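You operate a simulated robot arm through the tools that you are given. There is no shell and no other tool. Be economical: measure what you need, move in short steps, check, and stop when the job is done.

The job below is to be done with a simulated robot arm. You get a single attempt, and the scene is never put back.

JOB
Put one of the spacers from the board table top on the drying bench top.
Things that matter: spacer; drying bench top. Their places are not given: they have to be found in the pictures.

The check looks at the end state, three seconds after you hand in, the way a careful person would. Anything else that was tipped, shoved, dropped, spilled or broken makes it a failure.

ROBOT AND FRAMES
A 7-joint arm with a two-finger parallel gripper, fixed in place. Base frame: the origin is at the foot of the arm, x ahead of it, y to its left, z up; the work surface is at about z = 0. Lengths are in cm, angles in degrees, forces in N, time in s.
With the tool pointing down near the work surface it reaches from about 24 to 62 cm from the base axis. Its first joint turns from -66.0 to 66.0 degrees. Payload 2.6 kg.
Tool frame: the origin (TCP) lies between the finger pads and is the grasp point; the fingertips stand 3 cm ahead of it; z points along the fingers, y is the line along which they close. The gripper opens to 9.4 cm. The fingers are 2.8 cm wide and 1 cm thick; the gripper's body (5 by 9.6 cm) begins 5.5 cm behind the TCP.
Orientation is that of the tool frame in the base frame, as a unit quaternion [x, y, z, w]. With the fingers straight down and closing along the base's y, the tool's x points along the base's -x, its y along +y and its z along -z.

CONTROLS
- The arm moves only by the tool arm_command. Its arguments are lists of equal length, an entry for each row: "xyz": the shift along the base's x, y, z in units of 50 mm (1.0 is 50 mm), a list of three; "twist": the turn about the base's z in units of 6 degrees (1.0 is 6 degrees); "grip": the gripper command, from -1 (fully open) to 1 (shut), values between in proportion. In form: {"xyz": [[tx, ty, tz], ...], "twist": [twist, ...], "grip": [grip, ...]}. A call has 1 to 10 rows; each row shifts and turns the commanded pose from where the row before left it. A call with a number of a shift or a turn outside -1 to 1 is refused whole. Rows are played at 5 a second. More than 5 cm and 8.6 degrees between two rows, or a gripper value outside its range, and nothing of the call is played. Where a pose cannot be reached the arm comes as near as it can. A force on the tool above 40 N (or 10 N above the force at the start of the call, whichever is more), or a blocked arm, ends the call early, and 0.2 s more pass. The fingers move at their own pace (about 7.2 cm/s each) and stop on an object; they squeeze with about 32 N. The grip force told is the motor's: it shows also when the fingers shut on nothing. Time passes only in rows, and 0.2 s behind the last, so rows that do not move let the fingers close. The reply holds the time, the measured pose of the TCP, the force on the tool along the base axes, the opening and the grip force, in the units named above and with some noise.
- Cameras (640 x 400 px; columns grow to the right, rows downward): "scene" is fixed at [2.16, 43.01, 56.83]; the picture's right is [-0.84, -0.54, 0.00], its down [-0.25, 0.39, -0.89] and it looks along [0.47, -0.75, -0.47] (base axes); focal length 375 px, centre (320, 200). "wrist" rides on the gripper at [-3.7, 0, -5.8] in the tool frame; the picture's right is [0.00, -1.00, 0.00], its down [0.97, 0.00, -0.24] and it looks along [0.24, 0.00, 0.97] (tool axes); focal length 218 px, centre (320, 200).
- capture(camera): a new picture of that camera. No time passes.
- probe_pixels(camera, pixels): for up to 12 pixels [column, row] of the newest picture of that camera ("zoom" is the newest enlarged one), the place [x, y, z] in the base frame of the surface seen there, good to about 0.3 cm, but the place of the scene camera against the robot may be out by one fixed shift of up to 1.8 cm in any direction. No time passes.
- close_up(camera, box): a new picture of the part [left, top, right, bottom] of that camera's present view, enlarged. No time passes.
- finish_job(): hands the job in; it is judged then, once.

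Work in short steps. Measure before you move; look again where a grasp or a placing could have gone wrong, and mend it. You have 60 turns and 22 pictures in all, those below and enlarged ones among them. Open the gripper and draw the arm clear of the work before you hand the job in, unless the task says otherwise; then end with one line.

The tools are called after "Request:" as name(argument=value, ...) on one line, values as JSON. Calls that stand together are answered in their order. arm_command: Moves the arm, as the interface text tells. Its arguments: {"type":"object","properties":{"xyz":{"type":"array","items":{"type":"array","items":{"type":"number"}}},"twist":{"type":"array","items":{"type":"number"}},"grip":{"type":"array","items":{"type":"number"}}},"required":["xyz","twist","grip"]} The other tools are called the same way: capture (camera) takes a picture; probe_pixels (camera, pixels) gives the place of the surface under pixels of a picture; close_up (camera, box) takes an enlarged picture of a part of a camera's view; finish_job () hands the job in.

At the start:

```text
time_s: 0.0
ee_pos: [31.2, -25.57, 26.03]
tcp_rot: [0.0, 1.0, 0.0, 0.0]
ft_force: [0.9, 0.0, 0.2]
gripper_width: 9.38
grasp_force: 0.2
```

scene: 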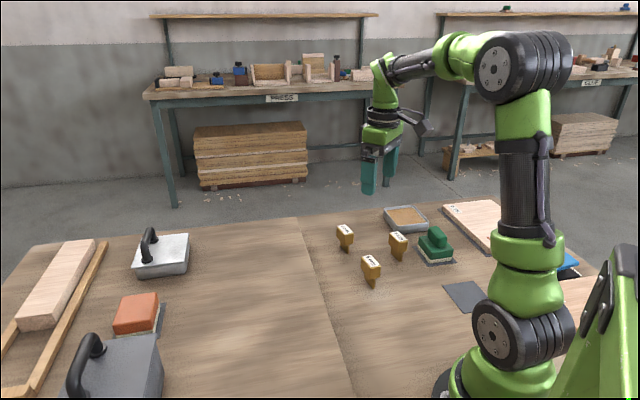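
wrist: 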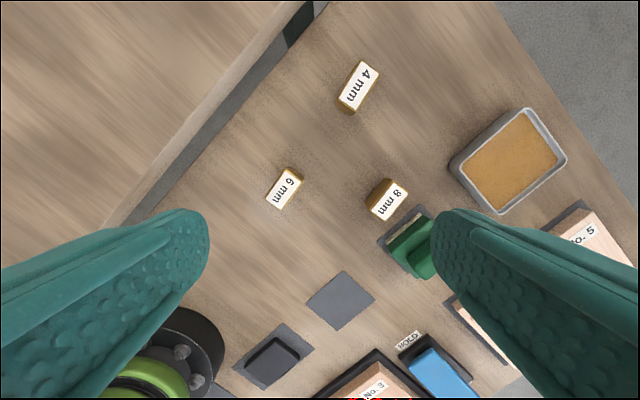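

The wrist view shows three spacers (358,87), (285,188), (387,200) on one table, and another surface beyond a gap at the left. I'll probe the spacers and both surfaces, and enlarge the scene picture for detail.

Request:
probe_pixels(camera="wrist", pixels=[[358, 87], [285, 188], [387, 200], [330, 150], [240, 240], [430, 120], [100, 100], [200, 60], [240, 65], [215, 130], [300, 30], [340, 300]])

Request:
probe_pixels(camera="scene", pixels=[[344, 231], [371, 262], [397, 240], [373, 284], [330, 300], [290, 300], [230, 280], [250, 235], [310, 270], [60, 280], [165, 250], [138, 312]])

Request:
close_up(camera="scene", box=[240, 190, 480, 340])

Request:
close_up(camera="scene", box=[0, 200, 320, 400])

```text
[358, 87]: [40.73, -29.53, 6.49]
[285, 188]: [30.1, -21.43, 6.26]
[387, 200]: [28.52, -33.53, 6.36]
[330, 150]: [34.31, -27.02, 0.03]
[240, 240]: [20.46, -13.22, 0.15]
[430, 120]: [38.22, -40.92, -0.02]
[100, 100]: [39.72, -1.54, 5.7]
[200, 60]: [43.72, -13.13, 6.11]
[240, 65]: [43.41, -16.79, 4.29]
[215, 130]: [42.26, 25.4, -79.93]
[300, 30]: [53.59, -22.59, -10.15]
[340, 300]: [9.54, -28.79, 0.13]
```

```text
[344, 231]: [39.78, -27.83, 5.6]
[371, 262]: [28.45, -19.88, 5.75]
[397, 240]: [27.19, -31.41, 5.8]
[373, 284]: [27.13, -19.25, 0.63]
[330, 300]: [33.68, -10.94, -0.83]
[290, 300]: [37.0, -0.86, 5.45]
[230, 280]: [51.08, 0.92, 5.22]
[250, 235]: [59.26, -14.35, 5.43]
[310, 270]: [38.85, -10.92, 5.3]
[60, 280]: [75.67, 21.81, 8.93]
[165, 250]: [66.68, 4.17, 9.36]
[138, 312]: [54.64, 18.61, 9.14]
```

```text
2.67 times, centred on (360, 265) of scene
```

zoom: 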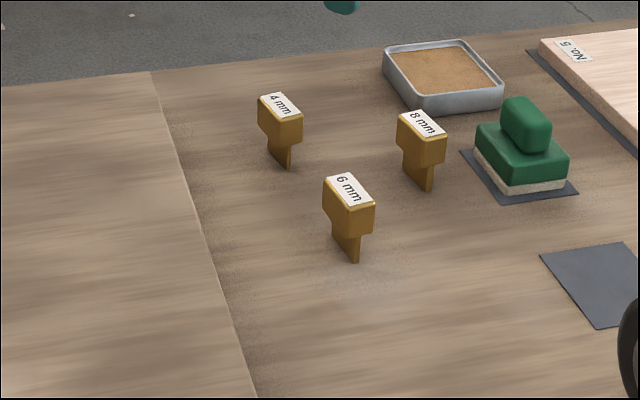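

```text
2.00 times, centred on (160, 300) of scene
```

zoom: 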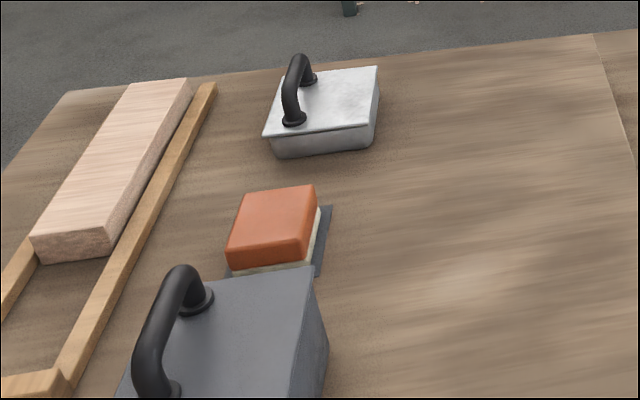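

The spacers stand on thin tongues, heads at z≈6.4, and the bench top is at about z=6. I'll enlarge the wrist view to get head orientations and clearances.

Request:
close_up(camera="wrist", box=[210, 40, 450, 240])

```text
2.00 times, centred on (330, 140) of wrist
```

zoom: 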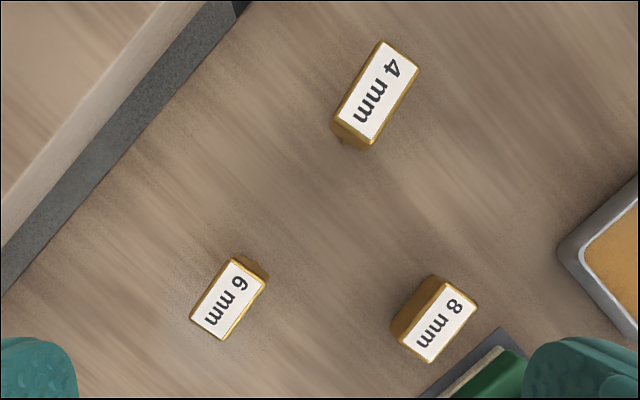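

I'll probe the 6 mm head's corners plus the bench's near edge.

Request:
probe_pixels(camera="zoom", pixels=[[235, 262], [263, 284], [222, 336], [193, 317], [228, 300], [195, 10], [60, 165], [10, 240], [240, 20], [20, 280], [120, 170], [100, 120]])

```text
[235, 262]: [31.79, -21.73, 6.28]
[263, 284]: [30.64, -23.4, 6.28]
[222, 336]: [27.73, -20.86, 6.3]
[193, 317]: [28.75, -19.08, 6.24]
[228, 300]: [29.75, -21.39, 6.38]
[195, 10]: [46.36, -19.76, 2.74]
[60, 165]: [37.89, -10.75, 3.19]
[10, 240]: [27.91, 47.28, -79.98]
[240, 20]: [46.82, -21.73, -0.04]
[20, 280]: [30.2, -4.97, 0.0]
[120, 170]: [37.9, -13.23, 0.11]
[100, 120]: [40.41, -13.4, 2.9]
```

The 6 mm head is centred near (29.7,-21.3), about 4x2 cm, long axis at -41°. I turn the tool -41° and go over it at z≈16, gripper open.

Request:
arm_command(xyz=[[-0.043, 0.122, -0.286], [-0.043, 0.122, -0.286], [-0.043, 0.122, -0.286], [-0.043, 0.122, -0.286], [-0.043, 0.122, -0.286], [-0.043, 0.122, -0.286], [-0.043, 0.122, -0.286], [0, 0, 0], [0, 0, 0]], twist=[-0.976, -0.976, -0.976, -0.976, -0.976, -0.976, -0.976, 0, 0], grip=[-1, -1, -1, -1, -1, -1, -1, -1, -1])

Request:
capture(camera="wrist")

Request:
probe_pixels(camera="scene", pixels=[[120, 360], [155, 345], [160, 385], [135, 310], [160, 320], [200, 340], [220, 320]])

```text
time_s: 2.0
ee_pos: [29.63, -21.23, 15.98]
tcp_rot: [0.351, 0.936, 0.0, 0.0]
ft_force: [-0.3, 0.1, -0.4]
gripper_width: 9.41
grasp_force: 0.0
```

```text
16 pictures are left
```

wrist: 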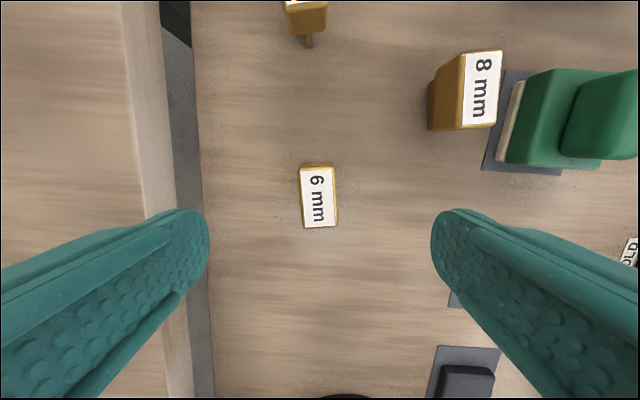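

```text
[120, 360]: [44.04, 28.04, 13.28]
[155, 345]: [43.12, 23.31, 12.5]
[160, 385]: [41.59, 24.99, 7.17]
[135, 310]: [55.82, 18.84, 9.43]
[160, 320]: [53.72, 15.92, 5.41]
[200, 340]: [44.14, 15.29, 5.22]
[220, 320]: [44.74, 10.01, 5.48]
```

The head is seen at (319,197), turned by about 4° against the view. I'll probe its corners to correct.

Request:
close_up(camera="wrist", box=[280, 155, 360, 240])

Request:
probe_pixels(camera="wrist", pixels=[[303, 170], [331, 169], [335, 223], [307, 225], [319, 197]])

```text
4.71 times, centred on (320, 198) of wrist
```

zoom: 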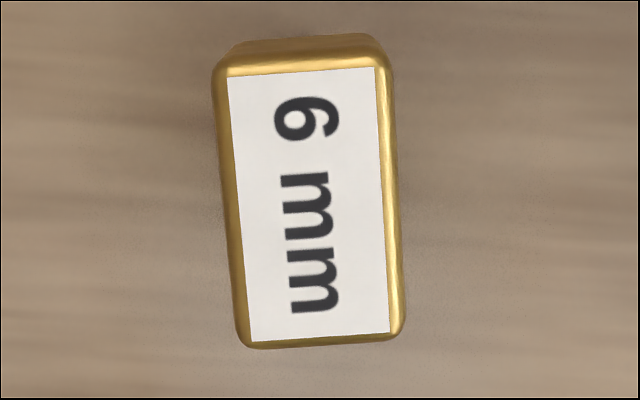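

```text
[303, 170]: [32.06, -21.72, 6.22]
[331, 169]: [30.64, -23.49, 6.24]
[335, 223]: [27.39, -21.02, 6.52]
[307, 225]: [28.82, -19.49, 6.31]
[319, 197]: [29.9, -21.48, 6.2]
```

Measured axis is about -37°, centre (29.7,-21.4). I correct by +4° and descend to z≈4.8, still open.

Request:
arm_command(xyz=[[0.02, -0.04, 0], [0, 0, -0.3], [0, 0, -0.3], [0, 0, -0.3], [0, 0, -0.3], [0, 0, -0.3], [0, 0, -0.3], [0, 0, -0.25], [0, 0, -0.18], [0, 0, 0]], twist=[0.65, 0, 0, 0, 0, 0, 0, 0, 0, 0], grip=[-1, -1, -1, -1, -1, -1, -1, -1, -1, -1])

Request:
capture(camera="wrist")

Request:
close_up(camera="scene", box=[280, 190, 460, 320])

```text
time_s: 4.2
ee_pos: [29.8, -21.54, 4.88]
tcp_rot: [0.319, 0.948, 0.0, 0.0]
ft_force: [-0.1, -0.6, 0.2]
gripper_width: 9.39
grasp_force: 0.1
```

```text
14 pictures are left
```

wrist: 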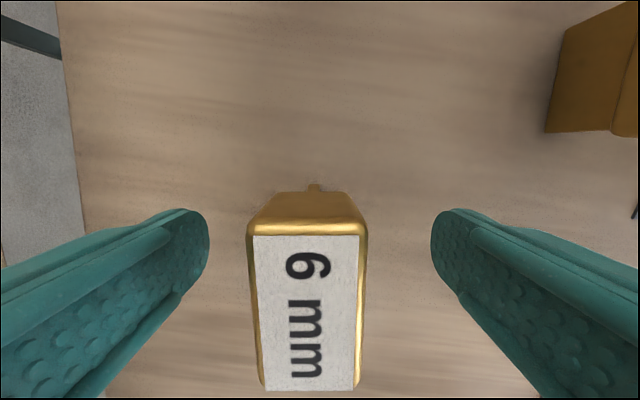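

```text
3.08 times, centred on (370, 255) of scene
```

zoom: 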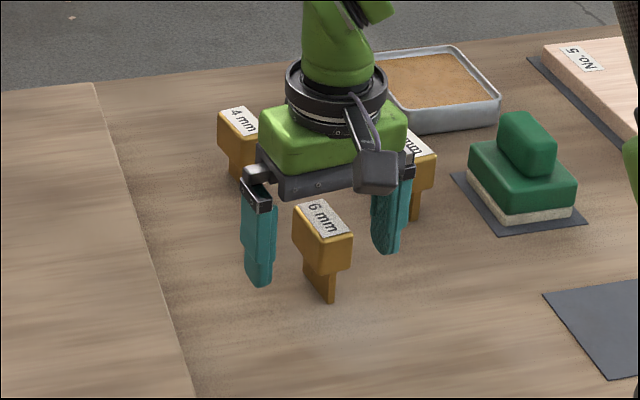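

The head sits a bit left (centre column ≈307), about 0.25 cm toward tool +y, with about 1° residual. I nudge to centre and close.

Request:
arm_command(xyz=[[0.032, 0.042, 0], [0, 0, 0], [0, 0, 0], [0, 0, 0], [0, 0, 0], [0, 0, 0], [0, 0, 0], [0, 0, 0], [0, 0, 0]], twist=[0.2, 0, 0, 0, 0, 0, 0, 0, 0], grip=[-1, -1, -0.2, 0.3, 0.5, 0.7, 1, 1, 1])

Request:
capture(camera="wrist")

```text
time_s: 6.2
ee_pos: [29.93, -21.29, 4.76]
tcp_rot: [0.308, 0.951, 0.0, 0.0]
ft_force: [-0.1, 0.3, 0.4]
gripper_width: 3.18
grasp_force: 31.8
```

```text
12 pictures are left
```

wrist: 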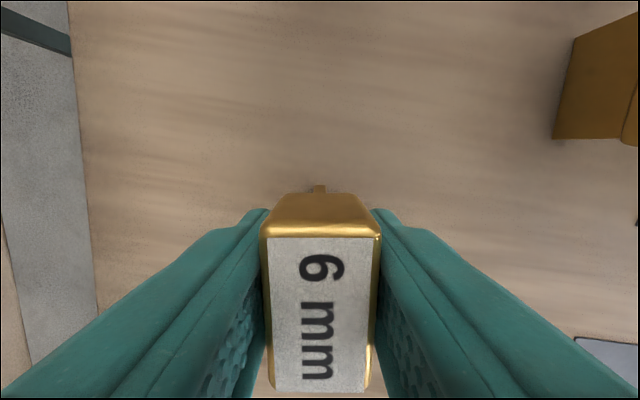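

Gripped at 3.18 cm opening and 31.8 N, head upright. I lift straight up.

Request:
arm_command(xyz=[[0, 0, 0.1], [0, 0, 0.2], [0, 0, 0.4], [0, 0, 0.5], [0, 0, 0.5], [0, 0, 0.5], [0, 0, 0.4], [0, 0, 0]], twist=[0, 0, 0, 0, 0, 0, 0, 0], grip=[1, 1, 1, 1, 1, 1, 1, 1])

Request:
close_up(camera="scene", box=[240, 120, 480, 320])

```text
time_s: 8.0
ee_pos: [29.88, -21.22, 17.96]
tcp_rot: [0.307, 0.952, -0.001, 0.0]
ft_force: [0.1, -0.3, -1.7]
gripper_width: 3.17
grasp_force: 32.1
```

```text
2.00 times, centred on (360, 220) of scene
```

zoom: 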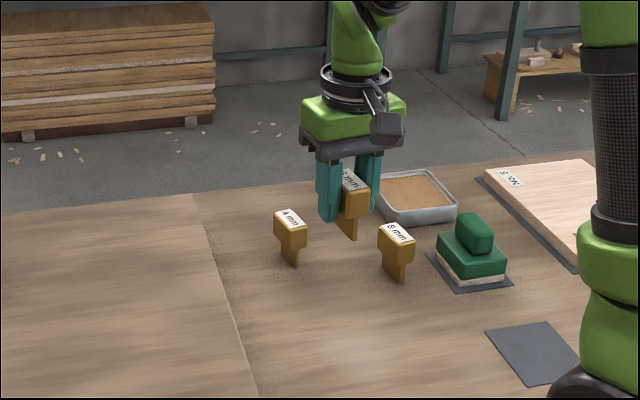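

The spacer is held upright and clear. The bench around (43,-1) is free (nearest things are beyond y≈15), so I carry it there at z≈18.

Request:
arm_command(xyz=[[0.328, 0.505, 0], [0.328, 0.505, 0], [0.328, 0.505, 0], [0.328, 0.505, 0], [0.328, 0.505, 0], [0.328, 0.505, 0], [0.328, 0.505, 0], [0.328, 0.505, 0], [0, 0, 0], [0, 0, 0]], twist=[0, 0, 0, 0, 0, 0, 0, 0, 0, 0], grip=[1, 1, 1, 1, 1, 1, 1, 1, 1, 1])

Request:
capture(camera="wrist")

Request:
capture(camera="scene")

Request:
probe_pixels(camera="wrist", pixels=[[150, 100], [300, 100], [450, 100], [180, 180], [460, 180], [320, 140]])

```text
time_s: 10.2
ee_pos: [43.01, -1.11, 17.75]
tcp_rot: [0.308, 0.951, 0.0, 0.001]
ft_force: [-0.5, 0.1, -1.1]
gripper_width: 3.18
grasp_force: 31.6
```

```text
10 pictures are left
```

wrist: 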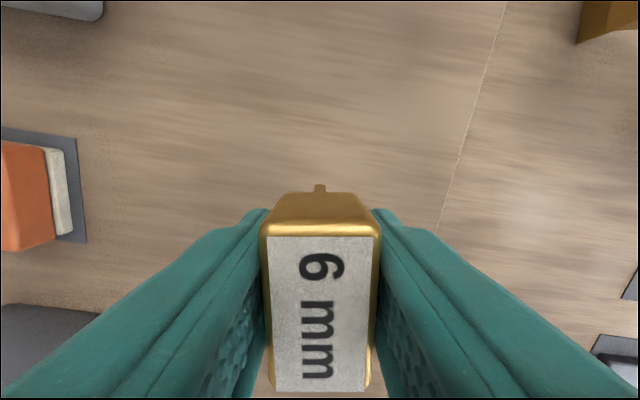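

```text
9 pictures are left
```

scene: 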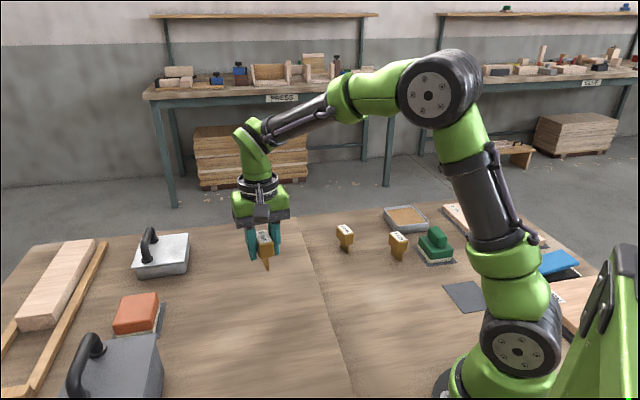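

```text
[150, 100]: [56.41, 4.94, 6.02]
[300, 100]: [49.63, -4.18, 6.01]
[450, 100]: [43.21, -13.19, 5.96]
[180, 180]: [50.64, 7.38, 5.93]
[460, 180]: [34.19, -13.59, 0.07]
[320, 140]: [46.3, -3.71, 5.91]
```

Bench reads z≈5.97, so contact should come at TCP z≈10.7. I descend to about 11.2 first.

Request:
arm_command(xyz=[[0, 0, -0.2], [0, 0, -0.3], [0, 0, -0.3], [0, 0, -0.25], [0, 0, -0.15], [0, 0, -0.1], [0, 0, 0], [0, 0, 0]], twist=[0, 0, 0, 0, 0, 0, 0, 0], grip=[1, 1, 1, 1, 1, 1, 1, 1])

```text
time_s: 12.0
ee_pos: [43.12, -1.14, 11.28]
tcp_rot: [0.309, 0.951, 0.0, -0.001]
ft_force: [0.6, 0.1, -0.3]
gripper_width: 3.16
grasp_force: 31.9
```

No contact yet at z≈11.28. I go down in fine steps, watching the force.

Request:
arm_command(xyz=[[0, 0, -0.03], [0, 0, -0.03], [0, 0, -0.02], [0, 0, 0], [0, 0, 0]], twist=[0, 0, 0, 0, 0], grip=[1, 1, 1, 1, 1])

Request:
arm_command(xyz=[[0, 0, -0.02], [0, 0, 0], [0, 0, 0]], twist=[0, 0, 0], grip=[1, 1, 1])

```text
time_s: 13.2
ee_pos: [43.15, -1.07, 10.98]
tcp_rot: [0.307, 0.952, 0.0, 0.0]
ft_force: [-0.5, 0.3, -1.3]
gripper_width: 3.14
grasp_force: 31.9
```

```text
time_s: 14.0
ee_pos: [42.97, -1.08, 10.84]
tcp_rot: [0.309, 0.951, 0.0, 0.0]
ft_force: [-0.2, 0.0, -1.0]
gripper_width: 3.15
grasp_force: 31.9
```

Still no contact force (about -1 N is the spacer's weight). Continuing in 0.1 cm steps.

Request:
arm_command(xyz=[[0, 0, -0.02], [0, 0, 0], [0, 0, 0]], twist=[0, 0, 0], grip=[1, 1, 1])

```text
time_s: 14.8
ee_pos: [42.98, -0.97, 10.9]
tcp_rot: [0.308, 0.951, 0.001, 0.001]
ft_force: [-6.2, -0.3, 17.7]
gripper_width: 3.17
grasp_force: 31.7
```

Contact: +17.7 N. I take back a trace (0.04 cm) to relieve the push and check.

Request:
arm_command(xyz=[[0, 0, 0.01], [0, 0, 0], [0, 0, 0]], twist=[0, 0, 0], grip=[1, 1, 1])

Request:
close_up(camera="scene", box=[200, 200, 340, 310])

```text
time_s: 15.6
ee_pos: [43.06, -1.11, 10.82]
tcp_rot: [0.308, 0.951, 0.001, 0.001]
ft_force: [-1.7, 3.1, 13.8]
gripper_width: 3.17
grasp_force: 31.6
```

```text
3.64 times, centred on (270, 255) of scene
```

zoom: 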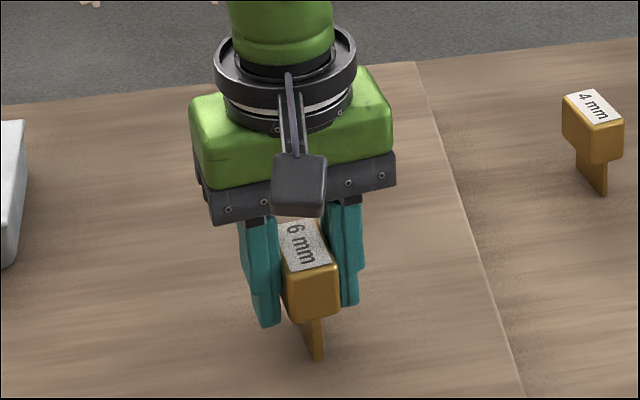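

It rests upright on the bench. I ease another trace and open gradually.

Request:
arm_command(xyz=[[0, 0, 0.008], [0, 0, 0], [0, 0, 0], [0, 0, 0], [0, 0, 0], [0, 0, 0], [0, 0, 0], [0, 0, 0]], twist=[0, 0, 0, 0, 0, 0, 0, 0], grip=[1, 0.4, 0.3, 0.25, 0.2, 0, -0.2, -0.2])

Request:
capture(camera="wrist")

```text
time_s: 17.4
ee_pos: [43.1, -1.23, 10.79]
tcp_rot: [0.309, 0.951, 0.0, 0.0]
ft_force: [0.4, 0.4, -0.1]
gripper_width: 5.63
grasp_force: 0.0
```

```text
7 pictures are left
```

wrist: 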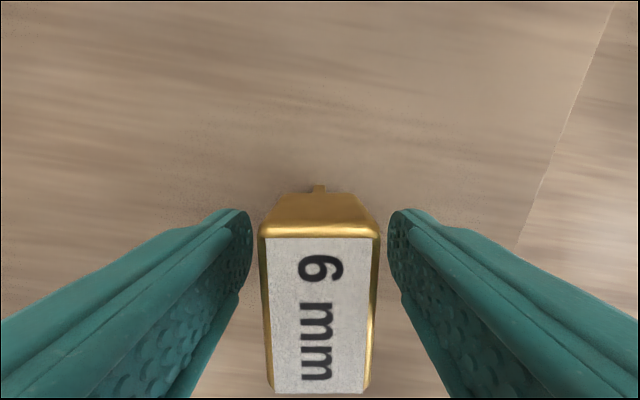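

The spacer stands free and upright between the fingers. I open fully and rise straight up.

Request:
arm_command(xyz=[[0, 0, 0], [0, 0, 0], [0, 0, 0.2], [0, 0, 0.4], [0, 0, 0.5], [0, 0, 0.6], [0, 0, 0.6], [0, 0, 0.5], [0, 0, 0]], twist=[0, 0, 0, 0, 0, 0, 0, 0, 0], grip=[-0.6, -1, -1, -1, -1, -1, -1, -1, -1])

Request:
capture(camera="scene")

```text
time_s: 19.4
ee_pos: [43.16, -1.06, 24.75]
tcp_rot: [0.309, 0.951, 0.0, 0.001]
ft_force: [-0.2, 0.3, 0.3]
gripper_width: 9.39
grasp_force: 0.0
```

```text
6 pictures are left
```

scene: 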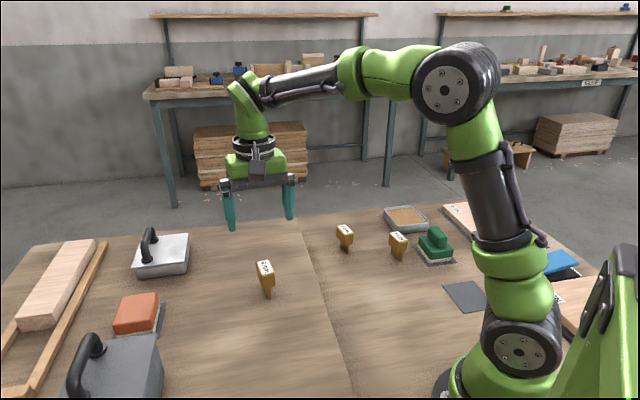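

The spacer stands at (265,280) on the bench, and everything else looks unmoved. The arm is clear, so I hand in.

Request:
finish_job()

```text
The job is handed in.
```

The 6 mm spacer now stands upright on the drying bench top (taken to be the raised top with the weights on it). Nothing else looked moved in the last picture, and the arm was drawn clear with the gripper open before I handed the job in.
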